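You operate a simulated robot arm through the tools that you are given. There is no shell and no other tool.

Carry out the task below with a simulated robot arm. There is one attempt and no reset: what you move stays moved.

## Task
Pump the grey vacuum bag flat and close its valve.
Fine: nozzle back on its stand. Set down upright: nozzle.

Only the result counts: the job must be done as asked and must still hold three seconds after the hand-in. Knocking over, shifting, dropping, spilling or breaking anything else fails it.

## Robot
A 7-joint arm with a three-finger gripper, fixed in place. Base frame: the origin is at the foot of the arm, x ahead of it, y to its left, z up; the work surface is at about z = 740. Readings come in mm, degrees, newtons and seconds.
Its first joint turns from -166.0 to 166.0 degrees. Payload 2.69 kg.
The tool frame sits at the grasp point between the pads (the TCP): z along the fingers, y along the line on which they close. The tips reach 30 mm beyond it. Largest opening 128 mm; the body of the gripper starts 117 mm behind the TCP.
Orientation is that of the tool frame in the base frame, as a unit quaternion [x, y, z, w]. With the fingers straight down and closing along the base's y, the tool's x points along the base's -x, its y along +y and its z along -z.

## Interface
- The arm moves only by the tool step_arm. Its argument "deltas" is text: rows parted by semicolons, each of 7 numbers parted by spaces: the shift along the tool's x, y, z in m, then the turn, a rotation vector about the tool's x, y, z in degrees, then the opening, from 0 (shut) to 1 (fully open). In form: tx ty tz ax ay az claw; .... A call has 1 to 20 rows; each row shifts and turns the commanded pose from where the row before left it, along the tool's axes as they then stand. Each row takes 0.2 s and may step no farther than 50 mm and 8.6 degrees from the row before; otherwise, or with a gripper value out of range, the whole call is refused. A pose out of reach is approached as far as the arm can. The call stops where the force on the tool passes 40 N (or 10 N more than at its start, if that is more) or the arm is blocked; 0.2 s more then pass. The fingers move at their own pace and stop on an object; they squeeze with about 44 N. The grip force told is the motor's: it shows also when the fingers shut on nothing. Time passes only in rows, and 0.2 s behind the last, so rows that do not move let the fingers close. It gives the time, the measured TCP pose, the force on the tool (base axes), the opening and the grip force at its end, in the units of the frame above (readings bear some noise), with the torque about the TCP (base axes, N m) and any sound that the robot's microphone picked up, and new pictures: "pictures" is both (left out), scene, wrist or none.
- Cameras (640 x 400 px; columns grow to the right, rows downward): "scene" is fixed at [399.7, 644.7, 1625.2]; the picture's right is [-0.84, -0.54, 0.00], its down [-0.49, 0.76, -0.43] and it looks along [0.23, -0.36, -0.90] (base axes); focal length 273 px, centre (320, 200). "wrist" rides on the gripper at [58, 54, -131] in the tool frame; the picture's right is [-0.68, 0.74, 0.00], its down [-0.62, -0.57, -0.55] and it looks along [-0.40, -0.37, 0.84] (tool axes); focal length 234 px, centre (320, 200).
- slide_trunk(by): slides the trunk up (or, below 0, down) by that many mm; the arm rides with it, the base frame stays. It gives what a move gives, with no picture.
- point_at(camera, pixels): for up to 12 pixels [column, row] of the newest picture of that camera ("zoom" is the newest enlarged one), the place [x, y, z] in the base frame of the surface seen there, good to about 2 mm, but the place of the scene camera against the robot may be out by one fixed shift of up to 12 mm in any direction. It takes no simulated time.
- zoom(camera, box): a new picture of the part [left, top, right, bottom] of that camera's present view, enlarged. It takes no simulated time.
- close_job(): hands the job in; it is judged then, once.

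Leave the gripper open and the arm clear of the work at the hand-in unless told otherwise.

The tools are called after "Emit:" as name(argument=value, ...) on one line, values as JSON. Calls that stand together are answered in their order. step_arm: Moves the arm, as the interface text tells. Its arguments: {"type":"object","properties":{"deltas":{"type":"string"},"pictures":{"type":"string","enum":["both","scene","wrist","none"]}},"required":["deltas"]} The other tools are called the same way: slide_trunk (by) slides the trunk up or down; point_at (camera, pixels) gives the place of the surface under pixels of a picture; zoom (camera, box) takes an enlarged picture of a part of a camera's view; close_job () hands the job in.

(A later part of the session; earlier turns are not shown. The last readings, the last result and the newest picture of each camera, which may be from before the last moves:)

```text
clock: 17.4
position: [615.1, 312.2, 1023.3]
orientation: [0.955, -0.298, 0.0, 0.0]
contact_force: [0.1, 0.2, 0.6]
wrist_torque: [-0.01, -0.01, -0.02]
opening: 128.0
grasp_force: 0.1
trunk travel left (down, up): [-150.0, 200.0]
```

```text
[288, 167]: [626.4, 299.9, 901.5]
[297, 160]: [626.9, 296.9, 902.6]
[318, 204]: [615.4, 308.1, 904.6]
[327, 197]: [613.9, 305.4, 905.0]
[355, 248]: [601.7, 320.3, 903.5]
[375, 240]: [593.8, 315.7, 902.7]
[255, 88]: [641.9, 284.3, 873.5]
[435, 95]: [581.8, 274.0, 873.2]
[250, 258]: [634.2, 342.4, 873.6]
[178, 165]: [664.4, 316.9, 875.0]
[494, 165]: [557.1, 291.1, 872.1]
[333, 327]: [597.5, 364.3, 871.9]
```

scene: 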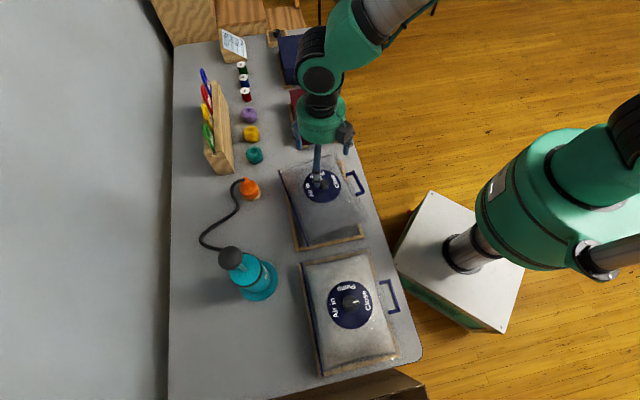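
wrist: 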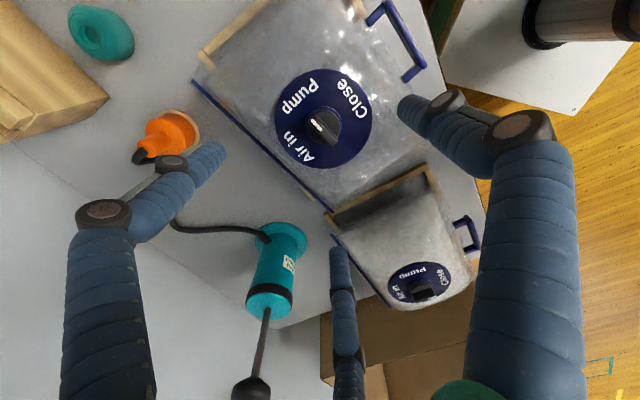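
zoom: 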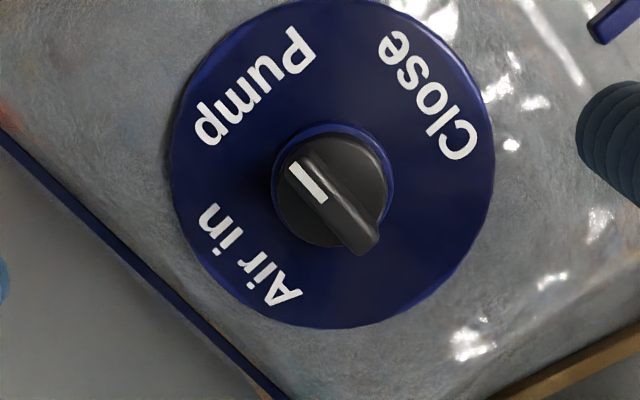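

The knob points at "Pump" within ~3°. Next the nozzle: I travel to above it (845,412, TCP z≈945) with the fingers half closed and turn the hand back 120°, so the fingers will close to both sides of the hose.

Emit:
step_arm(deltas="0.02204 -0.03556 0.01305 0 0 0 0.45; 0.02204 -0.03556 0.01305 0 0 0 0.45; 0.02204 -0.03556 0.01305 0 0 0 0.45; 0.02204 -0.03556 0.01305 0 0 0 0.45; 0.02204 -0.03556 0.01305 0 0 0 0.45; 0.02204 -0.03556 0.01305 0 0 0 0.45; 0 0 0 0 0 8.57 0.45; 0 0 0 0 0 8.57 0.45; 0 0 0 0 0 8.57 0.45; 0 0 0 0 0 8.57 0.45; 0 0 0 0 0 8.57 0.45; 0 0 0 0 0 8.57 0.45; 0 0 0 0 0 8.57 0.45; 0 0 0 0 0 8.57 0.45; 0 0 0 0 0 8.57 0.45; 0 0 0 0 0 8.57 0.45; 0 0 0 0 0 8.57 0.45; 0 0 0 0 0 8.57 0.45; 0 0 0 0 0 8.57 0.45; 0 0 0 0 0 8.57 0.45", pictures="both")

Emit:
zoom(camera="wrist", box=[240, 90, 400, 240])

```text
clock: 21.6
position: [844.8, 414.1, 943.4]
orientation: [-0.218, 0.976, 0.0, 0.0]
contact_force: [0.4, -0.2, 0.8]
wrist_torque: [-0.01, 0.02, 0.03]
opening: 57.7
grasp_force: 0.0
trunk travel left (down, up): [-150.0, 200.0]
```

scene: 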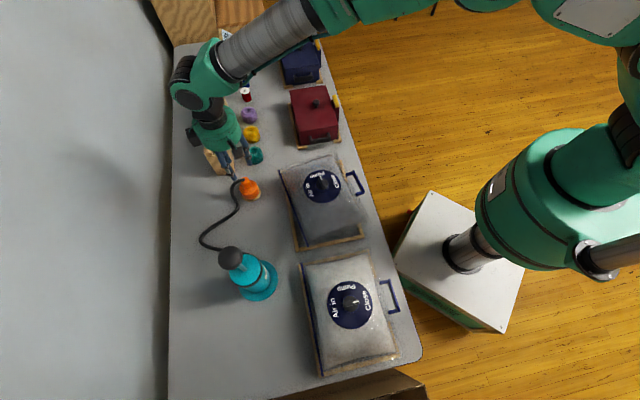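
wrist: 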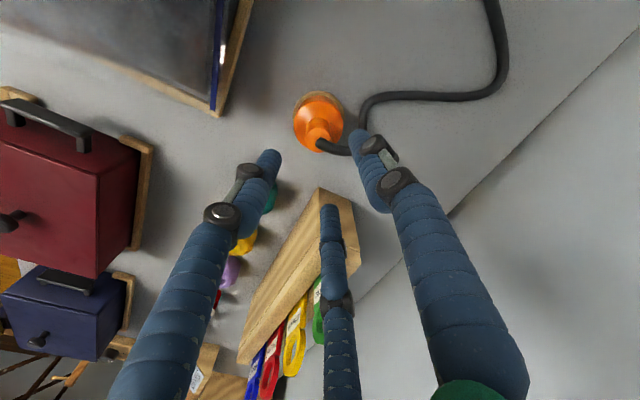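

```text
2.67 times, centred on (320, 165) of wrist
```

zoom: 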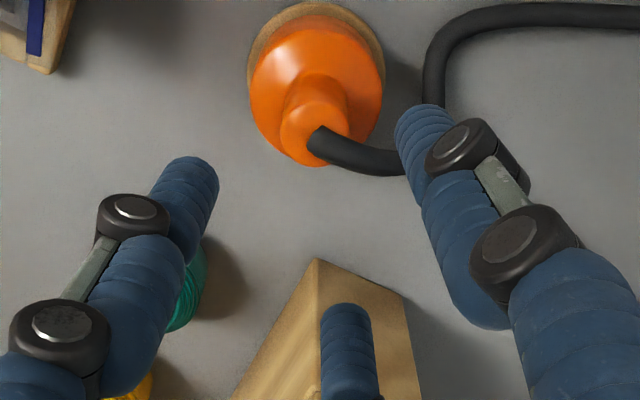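

I'm above the nozzle with the fingers to either side of the hose. I measure the nozzle's neck and body again in this zoom for the axis.

Emit:
point_at(camera="zoom", pixels=[[281, 130], [349, 120], [300, 155], [315, 115], [305, 135], [251, 95], [384, 85], [310, 25], [316, 5], [315, 90], [345, 145], [400, 163]])

Emit:
point_at(camera="wrist", pixels=[[319, 190], [350, 205], [300, 225], [268, 195], [360, 140], [272, 160], [330, 210], [375, 165], [320, 122], [318, 130], [310, 138], [330, 140]])

```text
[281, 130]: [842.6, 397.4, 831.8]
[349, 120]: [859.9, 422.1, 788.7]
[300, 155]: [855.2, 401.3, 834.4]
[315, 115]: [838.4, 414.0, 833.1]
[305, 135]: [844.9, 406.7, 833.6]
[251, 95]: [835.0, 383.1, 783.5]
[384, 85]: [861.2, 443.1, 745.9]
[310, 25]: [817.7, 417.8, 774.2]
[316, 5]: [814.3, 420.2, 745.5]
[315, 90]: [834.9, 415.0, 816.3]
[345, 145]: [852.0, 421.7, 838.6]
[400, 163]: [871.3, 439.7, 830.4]
```

```text
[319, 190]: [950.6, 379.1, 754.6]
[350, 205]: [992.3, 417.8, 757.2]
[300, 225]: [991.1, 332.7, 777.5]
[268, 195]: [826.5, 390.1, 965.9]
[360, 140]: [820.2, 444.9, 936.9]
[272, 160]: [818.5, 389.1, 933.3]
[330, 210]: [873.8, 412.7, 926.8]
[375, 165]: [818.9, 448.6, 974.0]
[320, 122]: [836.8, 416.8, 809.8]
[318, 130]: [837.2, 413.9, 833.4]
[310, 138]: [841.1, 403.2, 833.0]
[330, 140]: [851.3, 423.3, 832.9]
```

Neck axis estimates cluster near (847.5,410.5), top z≈834. I shift there and lower to TCP z≈882 (tips above the neck's top) to check the centring.

Emit:
step_arm(deltas="-0.0009 -0.0044 0.03 0 0 0 0.45; 0 0 0.03 0 0 0 0.45; 0 0 0 0 0 0 0.45", pictures="wrist")

Emit:
zoom(camera="wrist", box=[260, 110, 380, 210])

```text
clock: 22.4
position: [847.7, 408.0, 883.9]
orientation: [-0.218, 0.976, -0.001, 0.0]
contact_force: [-0.3, 0.8, -0.3]
wrist_torque: [0.0, 0.05, 0.0]
opening: 57.5
grasp_force: 0.0
trunk travel left (down, up): [-150.0, 200.0]
```

wrist: 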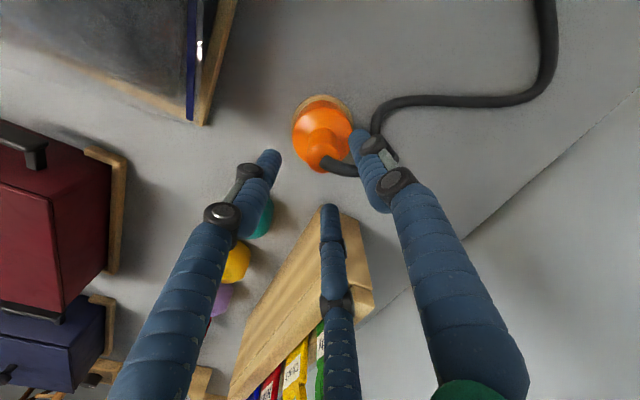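

```text
4.00 times, centred on (320, 160) of wrist
```

zoom: 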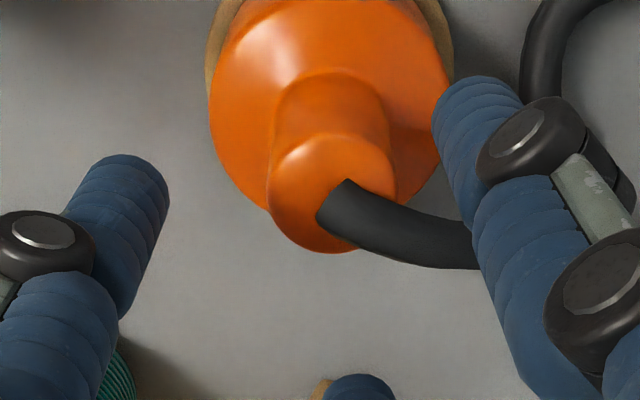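

The neck's capped top shows at wrist about (323,158.5); the TCP axis would cross at (319.4,160.7), so I'm about 3.5 mm off along tool y. I check with point_at on the top face.

Emit:
point_at(camera="zoom", pixels=[[331, 150], [290, 200], [320, 240], [375, 160], [300, 160], [330, 110], [285, 120], [380, 110], [215, 100], [440, 90], [440, 240], [345, 190]])

```text
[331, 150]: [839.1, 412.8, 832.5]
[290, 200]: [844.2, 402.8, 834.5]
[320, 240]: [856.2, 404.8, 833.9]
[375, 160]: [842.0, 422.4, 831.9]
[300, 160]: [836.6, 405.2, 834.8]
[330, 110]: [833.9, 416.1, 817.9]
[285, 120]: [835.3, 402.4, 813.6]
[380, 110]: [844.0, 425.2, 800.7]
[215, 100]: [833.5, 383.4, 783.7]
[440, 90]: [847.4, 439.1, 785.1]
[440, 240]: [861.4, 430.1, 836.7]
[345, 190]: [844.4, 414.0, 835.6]
```

Axis is about (846.3,410.8); neck radius ≈13. I shift +3 mm along tool y, go down to TCP z≈834 and close on the neck.

Emit:
step_arm(deltas="0 0.0031 0.005 0 0 0 0.45; 0 0 0.02 0 0 0 0.45; 0 0 0.02 0 0 0 0.45; 0 0 0.005 0 0 0 0.45; 0 0 0 0 0 0 0.45", pictures="both")

Emit:
zoom(camera="wrist", box=[260, 110, 380, 210])

```text
clock: 23.6
position: [844.2, 410.9, 832.5]
orientation: [-0.219, 0.976, 0.0, 0.0]
contact_force: [0.4, 0.4, 0.0]
wrist_torque: [0.01, 0.0, 0.02]
opening: 57.6
grasp_force: 0.1
trunk travel left (down, up): [-150.0, 200.0]
```

scene: 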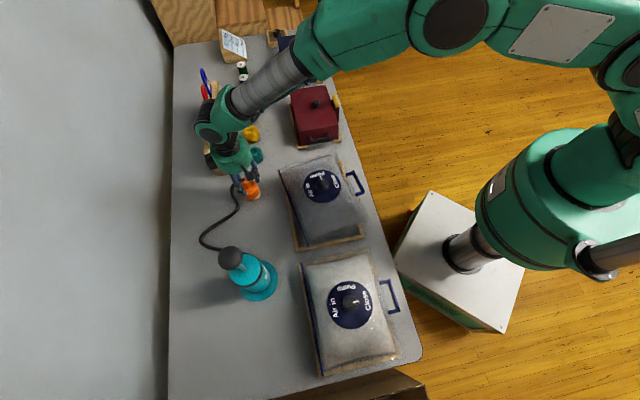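
wrist: 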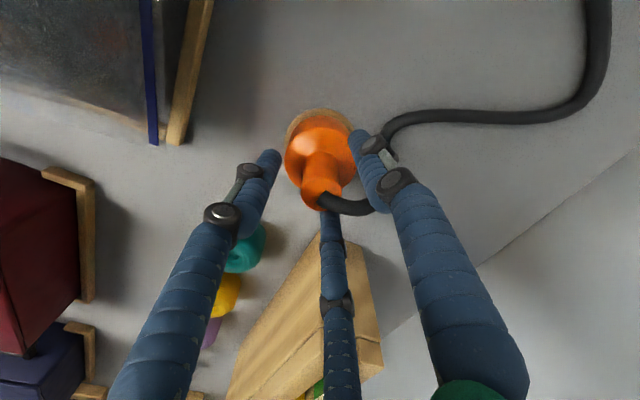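

```text
4.00 times, centred on (320, 160) of wrist
```

zoom: 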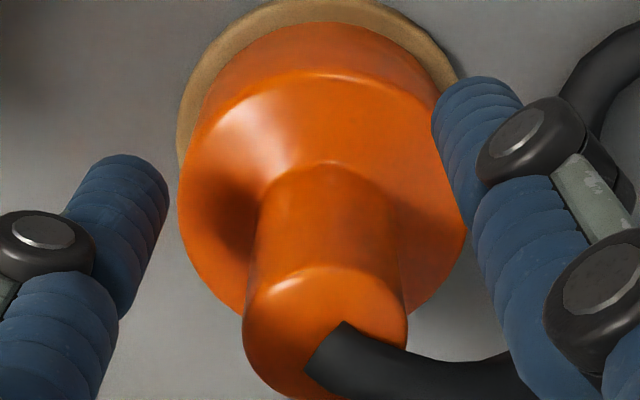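

The neck stands between the fingers, hose passing clear beside. I close on it.

Emit:
step_arm(deltas="0 0 0 0 0 0 0.3; 0 0 0 0 0 0 0.2; 0 0 0 0 0 0 0.1; 0 0 0 0 0 0 0; 0 0 0 0 0 0 0", pictures="both")

Emit:
zoom(camera="wrist", box=[260, 110, 380, 210])

```text
clock: 24.8
position: [846.4, 411.1, 832.9]
orientation: [-0.219, 0.976, 0.001, 0.0]
contact_force: [0.1, 0.3, -1.4]
wrist_torque: [0.02, 0.05, 0.01]
opening: 26.1
grasp_force: 43.9
trunk travel left (down, up): [-150.0, 200.0]
```

scene: 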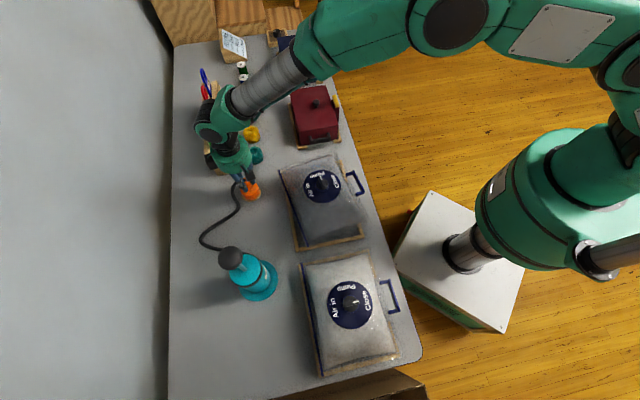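
wrist: 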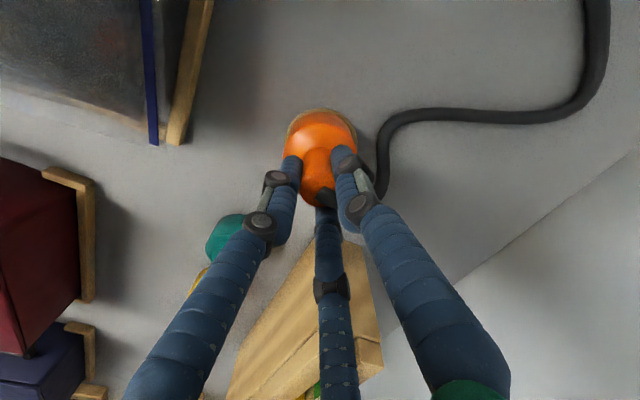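

```text
4.00 times, centred on (320, 160) of wrist
```

zoom: 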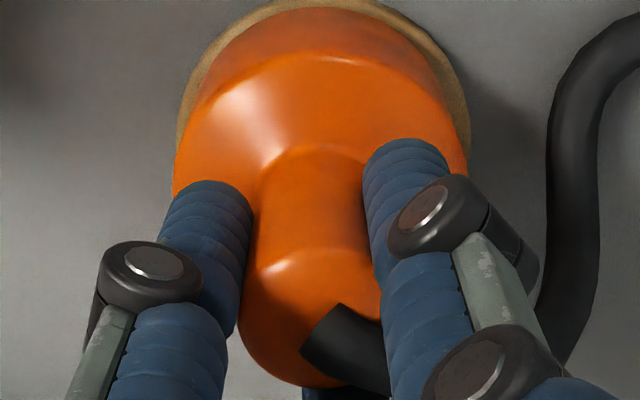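

Gripped firmly (26.1 mm, neck width). While the grey bag is unobstructed, I use the scene camera to measure its dial, to compare with the wrist readings and fix the scene camera's shift.

Emit:
zoom(camera="scene", box=[280, 150, 360, 210])

```text
6.67 times, centred on (320, 180) of scene
```

zoom: 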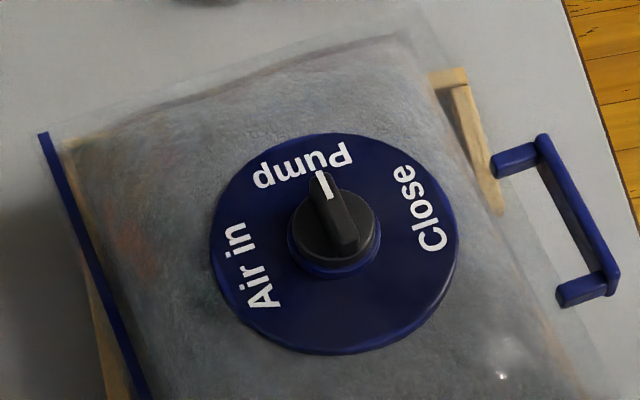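

Emit:
point_at(camera="zoom", pixels=[[302, 165], [420, 208], [248, 265], [212, 240], [457, 240], [335, 135], [340, 350], [322, 178], [345, 248], [333, 212], [290, 225], [380, 225]])

```text
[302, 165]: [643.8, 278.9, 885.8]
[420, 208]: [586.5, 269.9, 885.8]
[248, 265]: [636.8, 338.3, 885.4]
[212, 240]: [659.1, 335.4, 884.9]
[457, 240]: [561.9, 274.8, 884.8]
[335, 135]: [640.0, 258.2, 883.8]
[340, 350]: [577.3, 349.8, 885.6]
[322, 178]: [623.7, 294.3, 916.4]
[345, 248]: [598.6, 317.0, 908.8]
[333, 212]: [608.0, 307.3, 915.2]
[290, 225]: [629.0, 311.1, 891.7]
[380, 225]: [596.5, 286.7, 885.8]
```

The scene camera is shifted by about (+3,-4.5,+12) against the wrist's readings; the knob centre is at about (609.5,309). Now I lift the nozzle straight up 190 mm, watching force.

Emit:
step_arm(deltas="0 0 -0.01 0 0 0 0; 0 0 -0.02 0 0 0 0; 0 0 -0.03 0 0 0 0; 0 0 -0.03 0 0 0 0; 0 0 -0.03 0 0 0 0; 0 0 -0.03 0 0 0 0; 0 0 -0.03 0 0 0 0; 0 0 -0.01 0 0 0 0; 0 0 0 0 0 0 0", pictures="both")

```text
clock: 26.8
position: [846.5, 410.8, 1024.3]
orientation: [-0.219, 0.976, 0.0, 0.0]
contact_force: [-0.8, 0.1, 0.1]
wrist_torque: [0.0, -0.02, 0.0]
opening: 2.1
grasp_force: 31.5
trunk travel left (down, up): [-150.0, 200.0]
```

scene: 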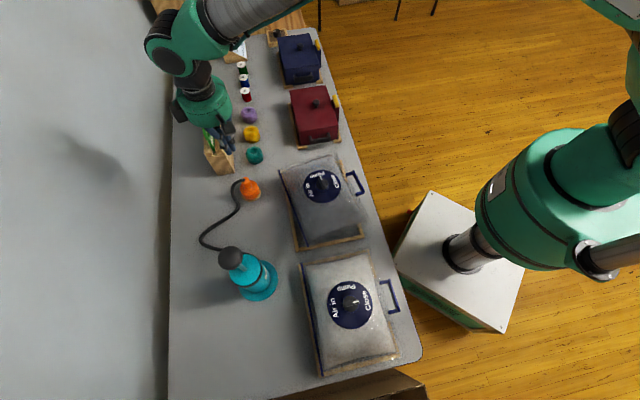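
wrist: 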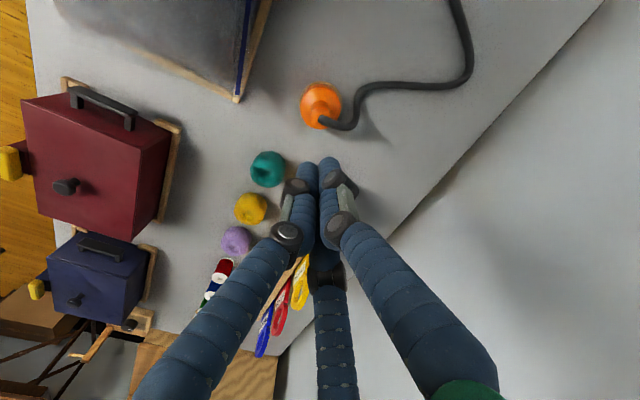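

The fingers slid off: opening 2.1, and the nozzle still stands on its disc at wrist (321,105). I look closely at whether it moved.

Emit:
zoom(camera="wrist", box=[280, 70, 380, 150])

Emit:
zoom(camera="scene", box=[220, 165, 280, 210])

```text
5.00 times, centred on (330, 110) of wrist
```

zoom: 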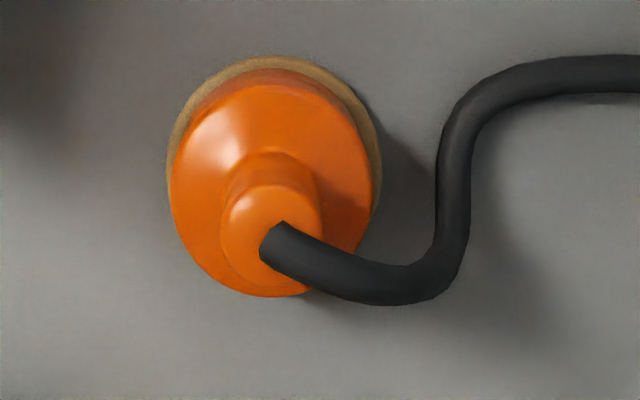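

```text
8.89 times, centred on (250, 188) of scene
```

zoom: 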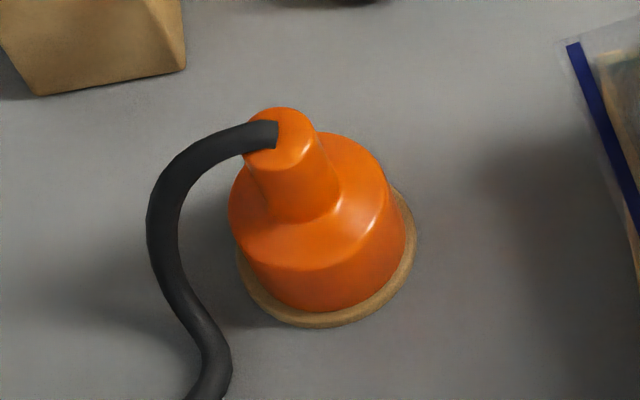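

The nozzle still stands upright on its disc. I open, go back down slightly deeper (TCP z≈829), regrasp and then lift only a few millimetres to read the force.

Emit:
step_arm(deltas="0 0 0 0 0 0 0.45; 0 0 0 0 0 0 0.45; 0 0 0.045 0 0 0 0.45; 0 0 0.045 0 0 0 0.45; 0 0 0.045 0 0 0 0.45; 0 0 0.03 0 0 0 0.45; 0 0 0.02 0 0 0 0.45; 0 0 0.009 0 0 0 0.45; 0 0 0 0 0 0 0.45; 0 0 0 0 0 0 0.2; 0 0 0 0 0 0 0; 0 0 0 0 0 0 0; 0 0 0 0 0 0 0; 0 0 0 0 0 0 0", pictures="both")

Emit:
zoom(camera="wrist", box=[260, 110, 380, 210])

```text
clock: 29.8
position: [844.9, 411.7, 829.3]
orientation: [-0.22, 0.976, -0.001, 0.0]
contact_force: [0.1, -0.2, -0.2]
wrist_torque: [0.02, 0.01, 0.01]
opening: 25.8
grasp_force: 44.2
trunk travel left (down, up): [-150.0, 200.0]
```

scene: 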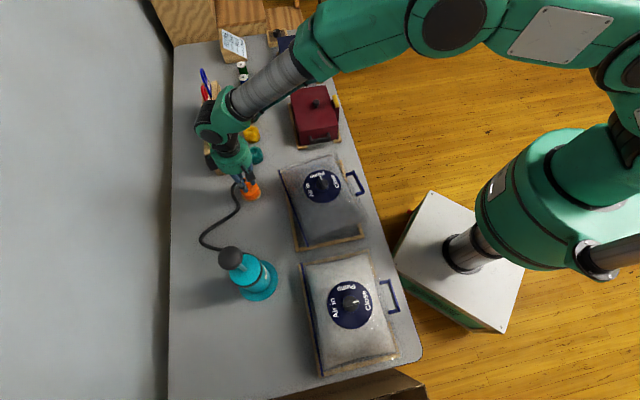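
wrist: 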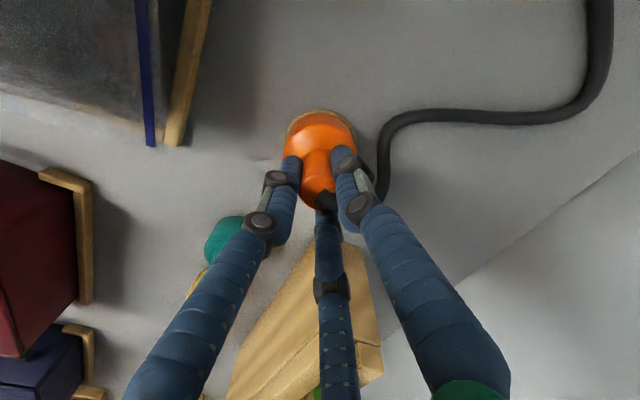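

```text
4.00 times, centred on (320, 160) of wrist
```

zoom: 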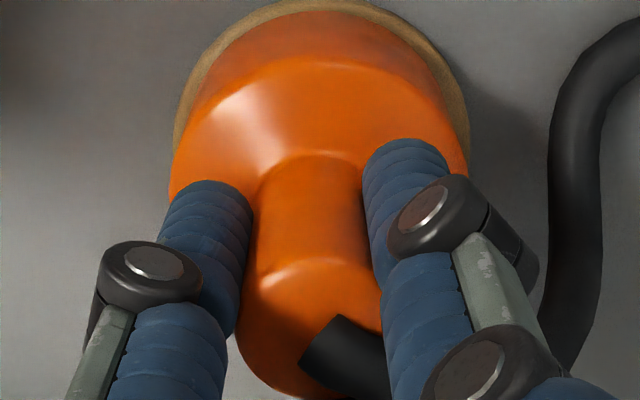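

Gripped again (25.8 mm, 44 N). I lift just 4 mm in two slow rows and read the force.

Emit:
step_arm(deltas="0 0 -0.002 0 0 0 0; 0 0 -0.002 0 0 0 0", pictures="wrist")

Emit:
zoom(camera="wrist", box=[260, 110, 380, 210])

```text
clock: 30.4
position: [846.4, 411.7, 834.6]
orientation: [-0.219, 0.976, 0.0, 0.0]
contact_force: [0.9, -0.8, -0.8]
wrist_torque: [-0.01, -0.01, 0.0]
opening: 25.6
grasp_force: 44.0
trunk travel left (down, up): [-150.0, 200.0]
```

wrist: 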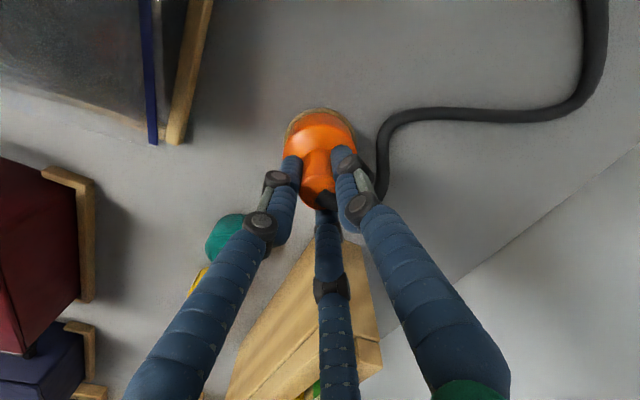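

```text
4.00 times, centred on (320, 160) of wrist
```

zoom: 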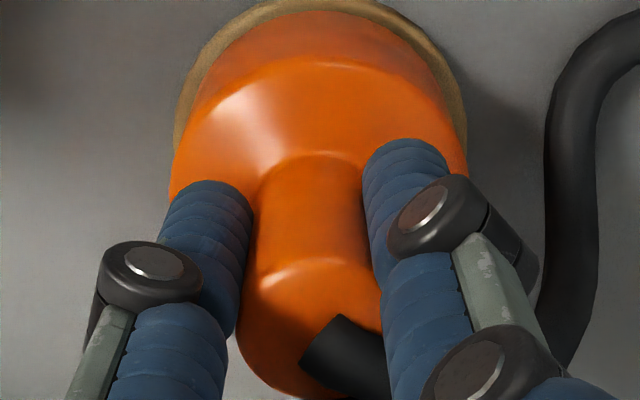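

It's lifting with the hand at almost no force. I continue slowly at 5 mm per row and check the hold.

Emit:
step_arm(deltas="0 0 -0.004 0 0 0 0; 0 0 -0.005 0 0 0 0; 0 0 -0.005 0 0 0 0; 0 0 -0.005 0 0 0 0; 0 0 -0.005 0 0 0 0", pictures="both")

Emit:
zoom(camera="wrist", box=[260, 110, 380, 210])

```text
clock: 31.6
position: [846.1, 410.0, 856.7]
orientation: [-0.219, 0.976, -0.001, -0.001]
contact_force: [0.7, -0.7, -1.0]
wrist_torque: [-0.02, -0.03, -0.03]
opening: 25.9
grasp_force: 44.0
trunk travel left (down, up): [-150.0, 200.0]
```

scene: 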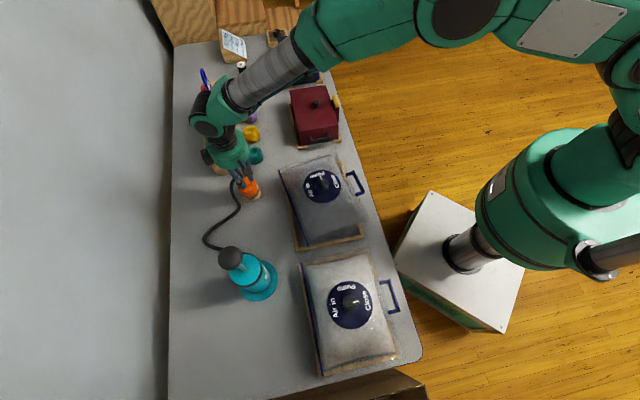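
wrist: 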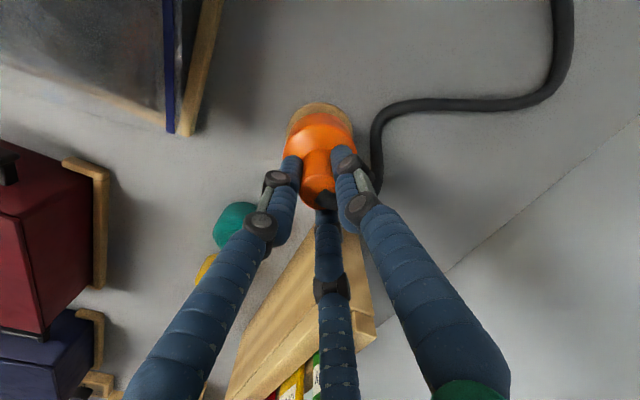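

```text
4.00 times, centred on (320, 160) of wrist
```

zoom: 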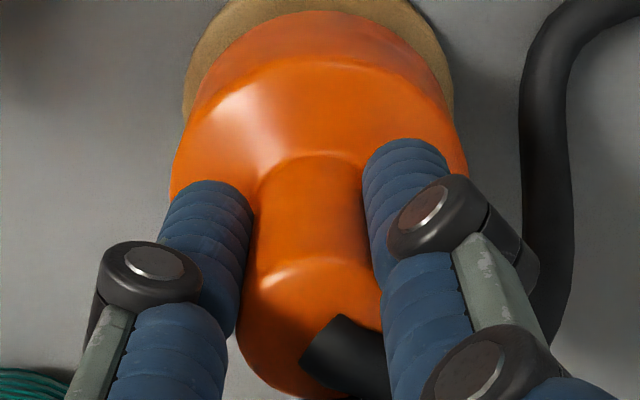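

Held, lifted 28 mm. I keep lifting at 8 mm per row.

Emit:
step_arm(deltas="0 0 -0.006 0 0 0 0; 0 0 -0.008 0 0 0 0; 0 0 -0.008 0 0 0 0; 0 0 -0.008 0 0 0 0; 0 0 -0.008 0 0 0 0; 0 0 -0.008 0 0 0 0; 0 0 -0.008 0 0 0 0; 0 0 -0.006 0 0 0 0; 0 0 0 0 0 0 0", pictures="both")

```text
clock: 33.6
position: [845.0, 412.5, 917.3]
orientation: [-0.22, 0.976, 0.0, 0.001]
contact_force: [0.8, 0.4, -0.5]
wrist_torque: [0.02, 0.01, 0.03]
opening: 25.9
grasp_force: 43.6
trunk travel left (down, up): [-150.0, 200.0]
```

scene: 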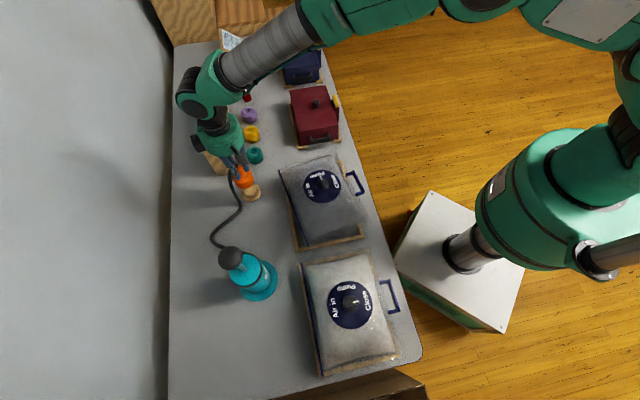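
wrist: 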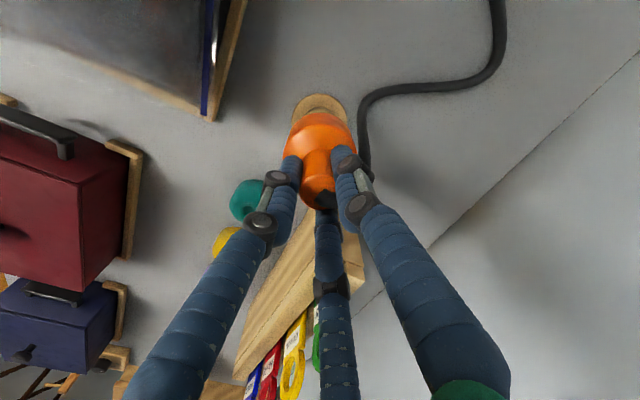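

Still held; the hose keeps slack. I now carry the nozzle toward the grey bag slowly (10 mm per row), rising a little: first 160 mm.

Emit:
step_arm(deltas="0.005 0 -0.0027 0 0 0 0; 0.0099 0.0003 -0.0027 0 0 0 0; 0.0099 0.0003 -0.0027 0 0 0 0; 0.0099 0.0003 -0.0027 0 0 0 0; 0.0099 0.0003 -0.0027 0 0 0 0; 0.0099 0.0003 -0.0027 0 0 0 0; 0.0099 0.0003 -0.0027 0 0 0 0; 0.0099 0.0003 -0.0027 0 0 0 0; 0.0099 0.0003 -0.0027 0 0 0 0; 0.0099 0.0003 -0.0027 0 0 0 0; 0.0099 0.0003 -0.0027 0 0 0 0; 0.0099 0.0003 -0.0027 0 0 0 0; 0.0099 0.0003 -0.0027 0 0 0 0; 0.0099 0.0003 -0.0027 0 0 0 0; 0.0099 0.0003 -0.0027 0 0 0 0; 0.0099 0.0003 -0.0027 0 0 0 0; 0.005 0 -0.0027 0 0 0 0; 0 0 0 0 0 0 0", pictures="both")

```text
clock: 37.4
position: [700.3, 347.5, 964.4]
orientation: [-0.218, 0.976, 0.0, 0.001]
contact_force: [0.6, -0.4, -0.3]
wrist_torque: [-0.01, -0.03, 0.0]
opening: 25.8
grasp_force: 43.9
trunk travel left (down, up): [-150.0, 200.0]
```

scene: 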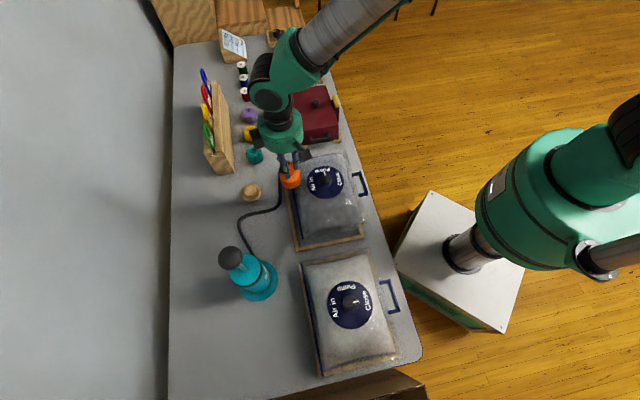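
wrist: 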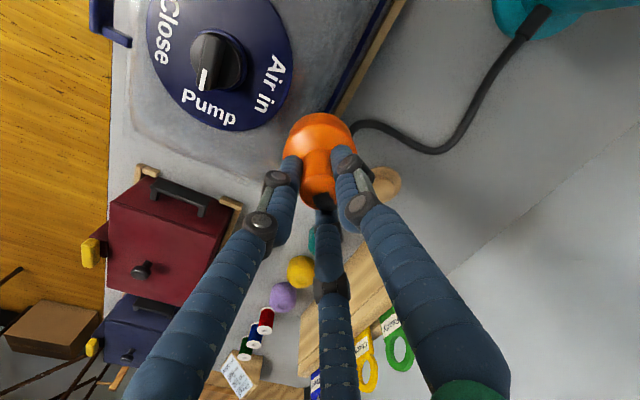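

Held well. The empty stand is now visible at scene (251,191). I zoom to learn its shape and place, and look at the dial too.

Emit:
zoom(camera="scene", box=[225, 170, 285, 215])

Emit:
point_at(camera="scene", pixels=[[251, 188], [251, 194], [243, 192], [260, 193], [251, 200], [250, 185], [280, 165], [290, 170]])

Emit:
zoom(camera="wrist", box=[130, 0, 410, 210])

```text
8.89 times, centred on (255, 192) of scene
```

zoom: 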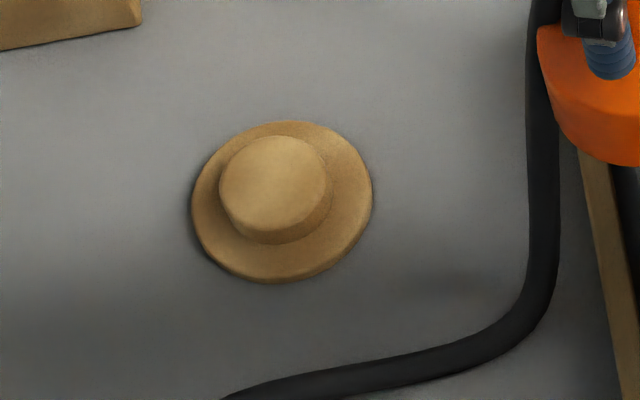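

```text
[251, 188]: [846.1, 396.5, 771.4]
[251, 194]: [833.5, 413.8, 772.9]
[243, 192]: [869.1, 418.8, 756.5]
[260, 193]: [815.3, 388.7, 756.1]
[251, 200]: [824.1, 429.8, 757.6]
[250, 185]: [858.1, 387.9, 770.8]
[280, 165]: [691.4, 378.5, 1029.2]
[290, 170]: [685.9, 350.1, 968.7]
```

```text
1.90 times, centred on (270, 105) of wrist
```

zoom: 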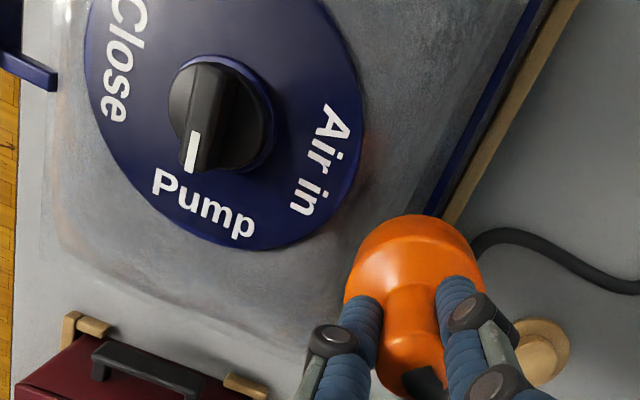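

The stand has a plug of about the knob's size, so the bell goes over the knob in the same manner. I measure the dial again in this wrist zoom.

Emit:
point_at(camera="zoom", pixels=[[193, 150], [222, 75], [208, 110], [168, 105], [270, 120], [220, 60], [215, 160], [205, 205], [320, 160], [118, 60], [250, 105], [362, 140]])

```text
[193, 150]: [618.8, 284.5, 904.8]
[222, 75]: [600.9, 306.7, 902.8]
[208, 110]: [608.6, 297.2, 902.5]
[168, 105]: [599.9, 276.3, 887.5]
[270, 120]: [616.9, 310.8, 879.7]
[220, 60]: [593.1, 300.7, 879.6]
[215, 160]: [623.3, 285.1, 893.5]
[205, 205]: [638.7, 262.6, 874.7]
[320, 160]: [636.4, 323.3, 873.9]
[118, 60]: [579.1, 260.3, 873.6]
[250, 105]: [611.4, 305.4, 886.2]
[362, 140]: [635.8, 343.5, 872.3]
```

These readings differ from before (about -17 mm in y). I check with the scene camera whether the bag has moved.

Emit:
zoom(camera="scene", box=[280, 150, 360, 210])

```text
6.67 times, centred on (320, 180) of scene
```

zoom: 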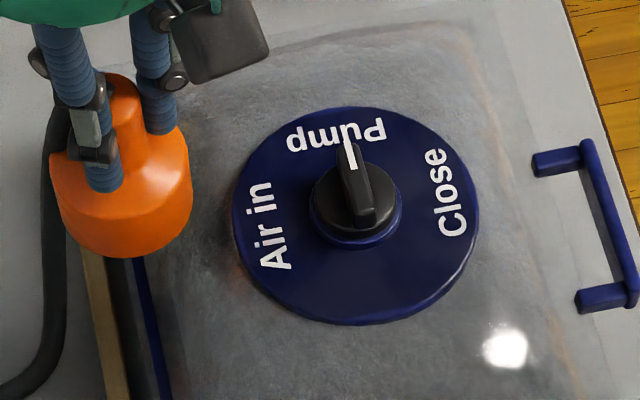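

The bag has been dragged some 15–20 mm toward -y and turned back ~5°: the bell's rim (z≈860–880) must have brushed its bulging top. I raise the nozzle by 38 mm first, then measure anew.

Emit:
step_arm(deltas="0 0 -0.007 0 0 0 0; 0 0 -0.008 0 0 0 0; 0 0 -0.008 0 0 0 0; 0 0 -0.008 0 0 0 0; 0 0 -0.007 0 0 0 0; 0 0 0 0 0 0 0", pictures="both")

Emit:
zoom(camera="wrist", box=[130, 0, 410, 210])

Emit:
zoom(camera="scene", box=[260, 130, 400, 260])

```text
clock: 38.8
position: [700.9, 348.1, 1001.2]
orientation: [-0.219, 0.976, 0.0, 0.0]
contact_force: [0.7, -1.3, -0.4]
wrist_torque: [0.01, -0.01, -0.05]
opening: 25.7
grasp_force: 44.3
trunk travel left (down, up): [-150.0, 200.0]
```

scene: 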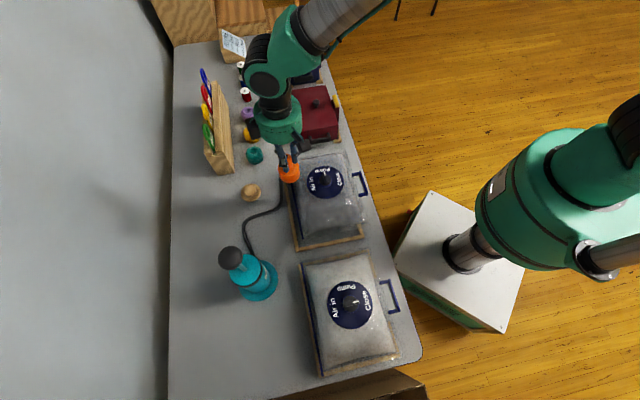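
wrist: 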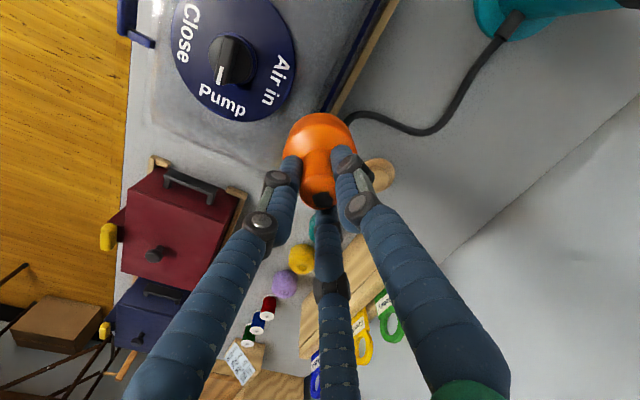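

```text
1.90 times, centred on (270, 105) of wrist
```

zoom: 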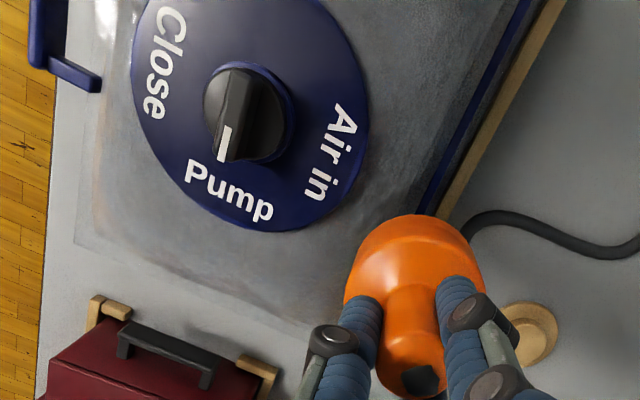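

```text
3.08 times, centred on (330, 195) of scene
```

zoom: 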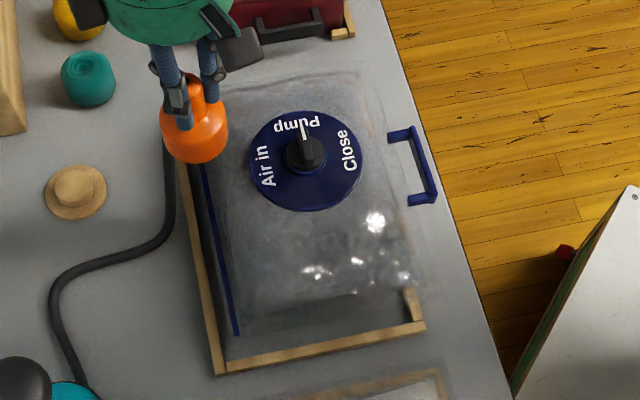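

The bag lies about aligned with its tray again but shifted toward -y. I measure the dial from the newest wrist picture.

Emit:
point_at(camera="wrist", pixels=[[219.5, 78.9], [227.9, 39.5], [224, 60], [221.6, 101.6], [275.3, 81.6], [188.4, 34.2], [172, 42], [295, 58], [241, 120.5], [212, 65], [250, 65], [256, 45]])

Emit:
point_at(camera="zoom", pixels=[[298, 124], [265, 167], [349, 150], [248, 165], [361, 155], [300, 110], [310, 210], [305, 130], [312, 165], [200, 180], [238, 335], [75, 185]])

```text
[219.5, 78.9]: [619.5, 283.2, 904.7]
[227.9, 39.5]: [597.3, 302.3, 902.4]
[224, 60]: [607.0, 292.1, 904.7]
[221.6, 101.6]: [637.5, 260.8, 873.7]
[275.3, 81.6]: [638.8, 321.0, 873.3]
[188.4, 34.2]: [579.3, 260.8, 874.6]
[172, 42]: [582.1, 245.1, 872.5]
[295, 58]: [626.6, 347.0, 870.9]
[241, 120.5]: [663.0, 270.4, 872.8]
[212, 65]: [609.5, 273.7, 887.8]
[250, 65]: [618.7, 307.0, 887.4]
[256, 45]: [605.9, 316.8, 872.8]
```

```text
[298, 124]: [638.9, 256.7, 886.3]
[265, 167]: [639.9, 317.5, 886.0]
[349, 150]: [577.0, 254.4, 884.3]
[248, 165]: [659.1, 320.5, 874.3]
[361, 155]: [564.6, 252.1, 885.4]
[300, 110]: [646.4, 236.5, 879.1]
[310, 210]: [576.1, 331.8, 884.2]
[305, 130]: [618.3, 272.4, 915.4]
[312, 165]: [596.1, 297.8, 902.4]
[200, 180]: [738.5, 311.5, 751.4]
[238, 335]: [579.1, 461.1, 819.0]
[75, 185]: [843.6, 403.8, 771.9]
```

Knob centre is now about (609,292). I check how the nozzle's axis sits relative to the TCP by measuring the bell's outline in the wrist picture.

Emit:
zoom(camera="wrist", box=[260, 90, 380, 210])

```text
3.33 times, centred on (320, 150) of wrist
```

zoom: 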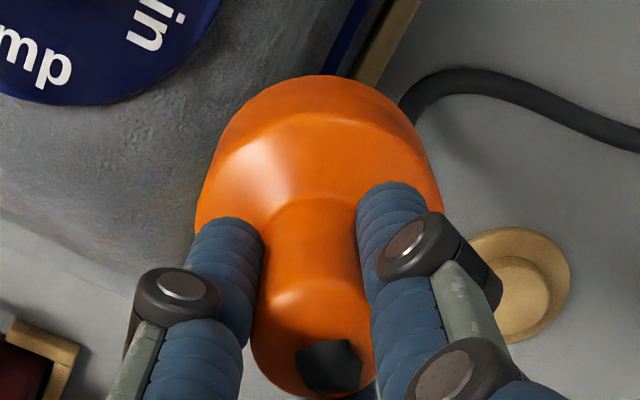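

Emit:
point_at(camera="zoom", pixels=[[200, 205], [437, 180], [318, 82], [225, 130], [405, 120], [318, 115], [318, 150], [262, 250], [368, 320], [310, 230], [300, 300], [520, 290]])

```text
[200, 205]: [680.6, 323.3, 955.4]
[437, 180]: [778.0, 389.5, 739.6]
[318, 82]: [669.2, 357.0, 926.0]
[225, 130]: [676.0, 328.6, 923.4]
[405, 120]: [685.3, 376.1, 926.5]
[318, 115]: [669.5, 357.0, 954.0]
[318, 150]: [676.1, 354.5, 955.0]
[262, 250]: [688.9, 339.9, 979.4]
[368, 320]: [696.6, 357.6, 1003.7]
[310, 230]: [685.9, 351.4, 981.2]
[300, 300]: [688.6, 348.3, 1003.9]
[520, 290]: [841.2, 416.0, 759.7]
```

The bell's axis sits about 3 mm toward -x of the TCP, its rim about 78 mm below. I carry it over the knob: TCP to about (612,291.6,1001), rim at ≈923, well above the knob's 905.

Emit:
step_arm(deltas="0.005 -0.0006 0 0 0 0 0; 0.0095 -0.0012 0 0 0 0 0; 0.0095 -0.0012 0 0 0 0 0; 0.0095 -0.0012 0 0 0 0 0; 0.0095 -0.0012 0 0 0 0 0; 0.0095 -0.0012 0 0 0 0 0; 0.0095 -0.0012 0 0 0 0 0; 0.0095 -0.0012 0 0 0 0 0; 0.0095 -0.0012 0 0 0 0 0; 0.0095 -0.0012 0 0 0 0 0; 0.009 -0.0012 0 0 0 0 0; 0.0046 -0.0006 0 0 0 0 0; 0 0 0 0 0 0 0", pictures="both")

Emit:
zoom(camera="wrist", box=[240, 60, 400, 210])

Emit:
zoom(camera="scene", box=[280, 140, 380, 210])

```text
clock: 41.6
position: [612.4, 292.2, 1001.7]
orientation: [-0.219, 0.976, -0.001, 0.0]
contact_force: [0.5, -0.1, -0.3]
wrist_torque: [0.01, 0.04, -0.02]
opening: 25.7
grasp_force: 44.3
trunk travel left (down, up): [-150.0, 200.0]
```

scene: 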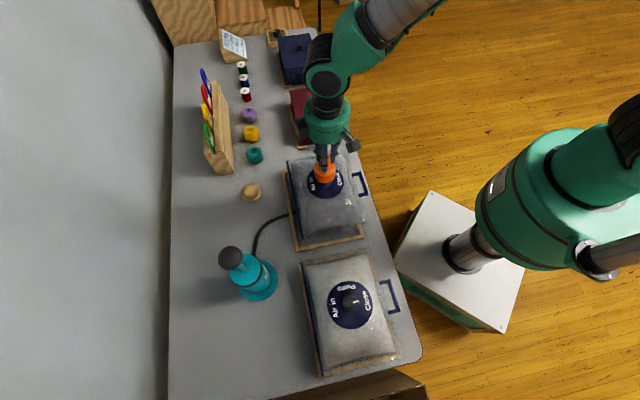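
wrist: 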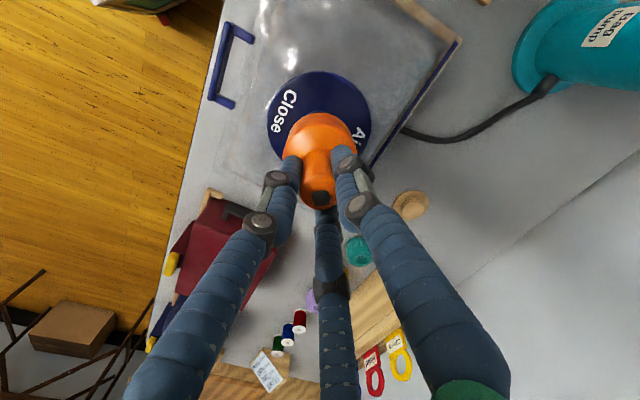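

```text
2.67 times, centred on (320, 135) of wrist
```

zoom: 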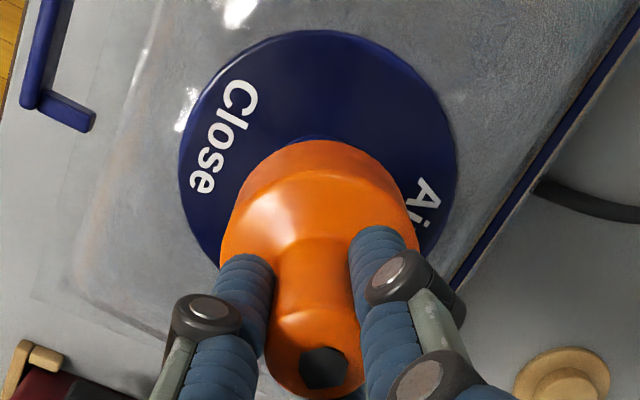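

```text
5.71 times, centred on (330, 175) of scene
```

zoom: 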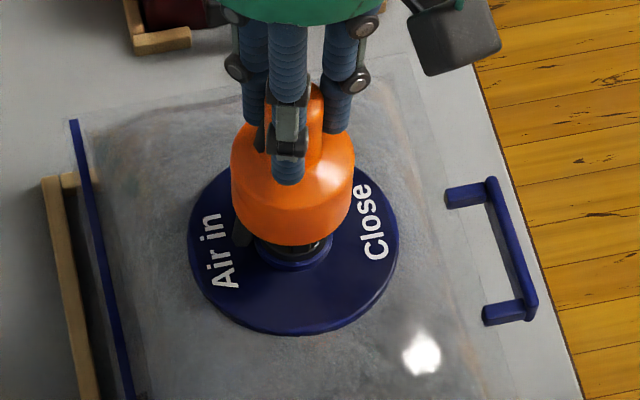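

Sideways the bell looks centred over the collar. I verify in the other direction by measuring disc rim points and the label in this wrist view.

Emit:
zoom(camera="wrist", box=[250, 60, 390, 180])

```text
3.33 times, centred on (320, 120) of wrist
```

zoom: 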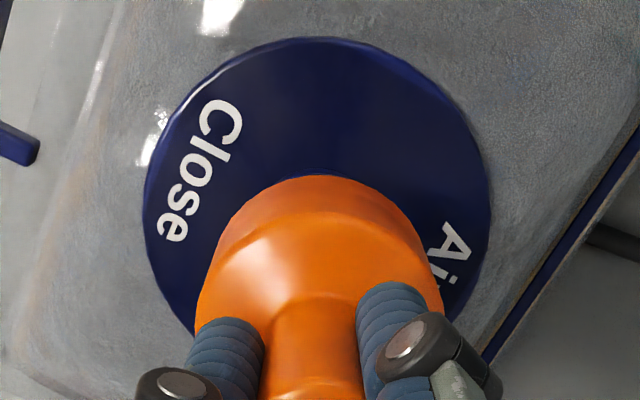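

Emit:
point_at(camera="zoom", pixels=[[310, 42], [149, 200], [487, 200], [200, 90], [420, 90], [180, 310], [470, 290], [200, 170], [318, 182], [230, 225], [405, 220], [318, 170]])

```text
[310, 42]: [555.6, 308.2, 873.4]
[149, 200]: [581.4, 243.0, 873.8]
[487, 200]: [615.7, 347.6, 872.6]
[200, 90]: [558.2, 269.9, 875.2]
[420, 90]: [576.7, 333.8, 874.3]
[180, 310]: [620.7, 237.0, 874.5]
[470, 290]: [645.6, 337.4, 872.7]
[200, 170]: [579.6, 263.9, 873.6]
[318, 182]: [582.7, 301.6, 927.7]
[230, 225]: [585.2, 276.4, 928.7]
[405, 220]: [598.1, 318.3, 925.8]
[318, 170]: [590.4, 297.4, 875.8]
```

The bell's axis (≈(609,292.5)) matches the disc centre (≈(608.5,292)) within about 1 mm. I lower slowly 40 mm, at 4 mm per row.

Emit:
step_arm(deltas="0 0 0.004 0 0 0 0; 0 0 0.004 0 0 0 0; 0 0 0.004 0 0 0 0; 0 0 0.004 0 0 0 0; 0 0 0.004 0 0 0 0; 0 0 0.004 0 0 0 0; 0 0 0.004 0 0 0 0; 0 0 0.004 0 0 0 0; 0 0 0.004 0 0 0 0; 0 0 0.004 0 0 0 0", pictures="both")

Emit:
zoom(camera="scene", box=[280, 140, 380, 210])

```text
clock: 43.8
position: [611.5, 291.9, 959.8]
orientation: [-0.219, 0.976, 0.0, 0.0]
contact_force: [-0.5, -0.3, -0.3]
wrist_torque: [0.01, 0.01, -0.03]
opening: 26.1
grasp_force: 44.0
trunk travel left (down, up): [-150.0, 200.0]
```

scene: 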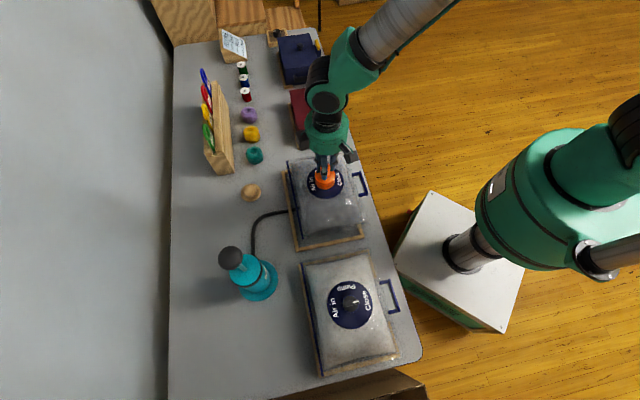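
wrist: 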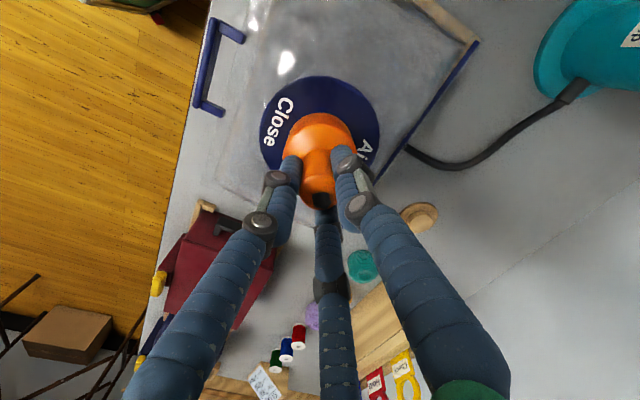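

```text
5.71 times, centred on (330, 175) of scene
```

zoom: 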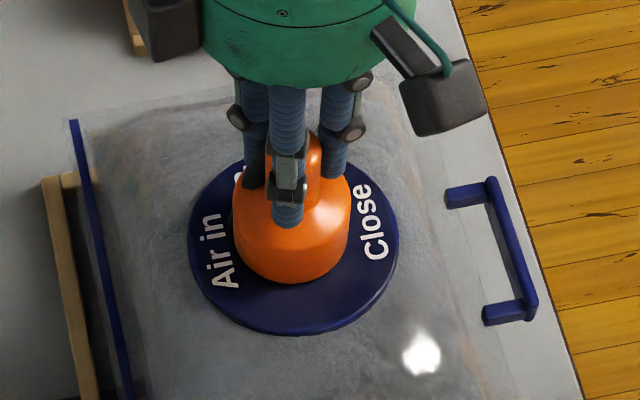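

The bell has passed over the knob freely. I lower further, 2 mm per row, looking for contact.

Emit:
step_arm(deltas="0 0 0.002 0 0 0 0; 0 0 0.002 0 0 0 0; 0 0 0.002 0 0 0 0", pictures="none")

Emit:
step_arm(deltas="0 0 0.002 0 0 0 0; 0 0 0.001 0 0 0 0", pictures="scene")

Emit:
zoom(camera="scene", box=[280, 140, 380, 210])

```text
clock: 44.6
position: [611.3, 291.8, 953.8]
orientation: [-0.219, 0.976, 0.0, 0.0]
contact_force: [0.2, -0.1, 1.7]
wrist_torque: [0.05, 0.01, -0.02]
opening: 25.9
grasp_force: 43.8
trunk travel left (down, up): [-150.0, 200.0]
```

```text
clock: 45.2
position: [611.5, 292.9, 951.9]
orientation: [-0.218, 0.976, 0.0, 0.0]
contact_force: [-0.3, -0.4, 1.8]
wrist_torque: [0.02, 0.05, 0.02]
opening: 25.9
grasp_force: 43.9
trunk travel left (down, up): [-150.0, 200.0]
```

scene: 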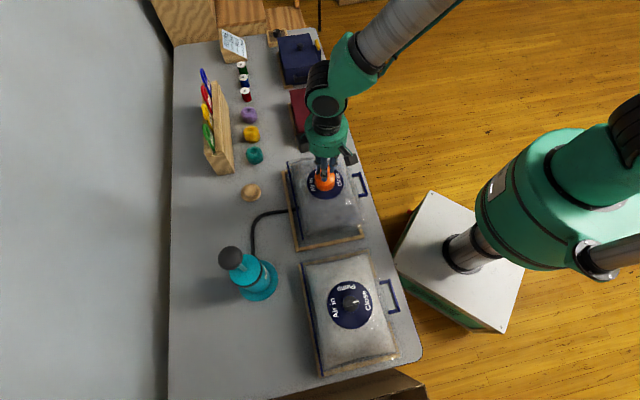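

```text
5.71 times, centred on (330, 175) of scene
```

zoom: 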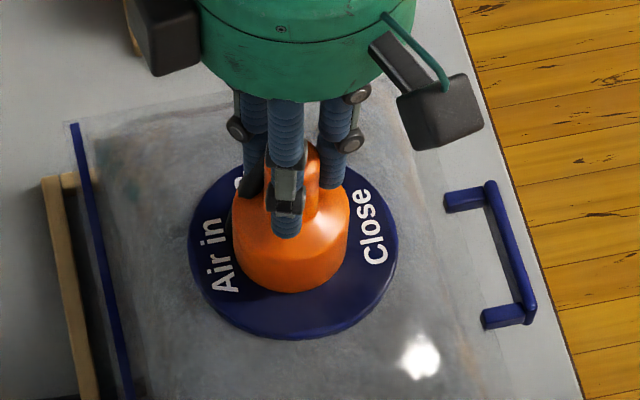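

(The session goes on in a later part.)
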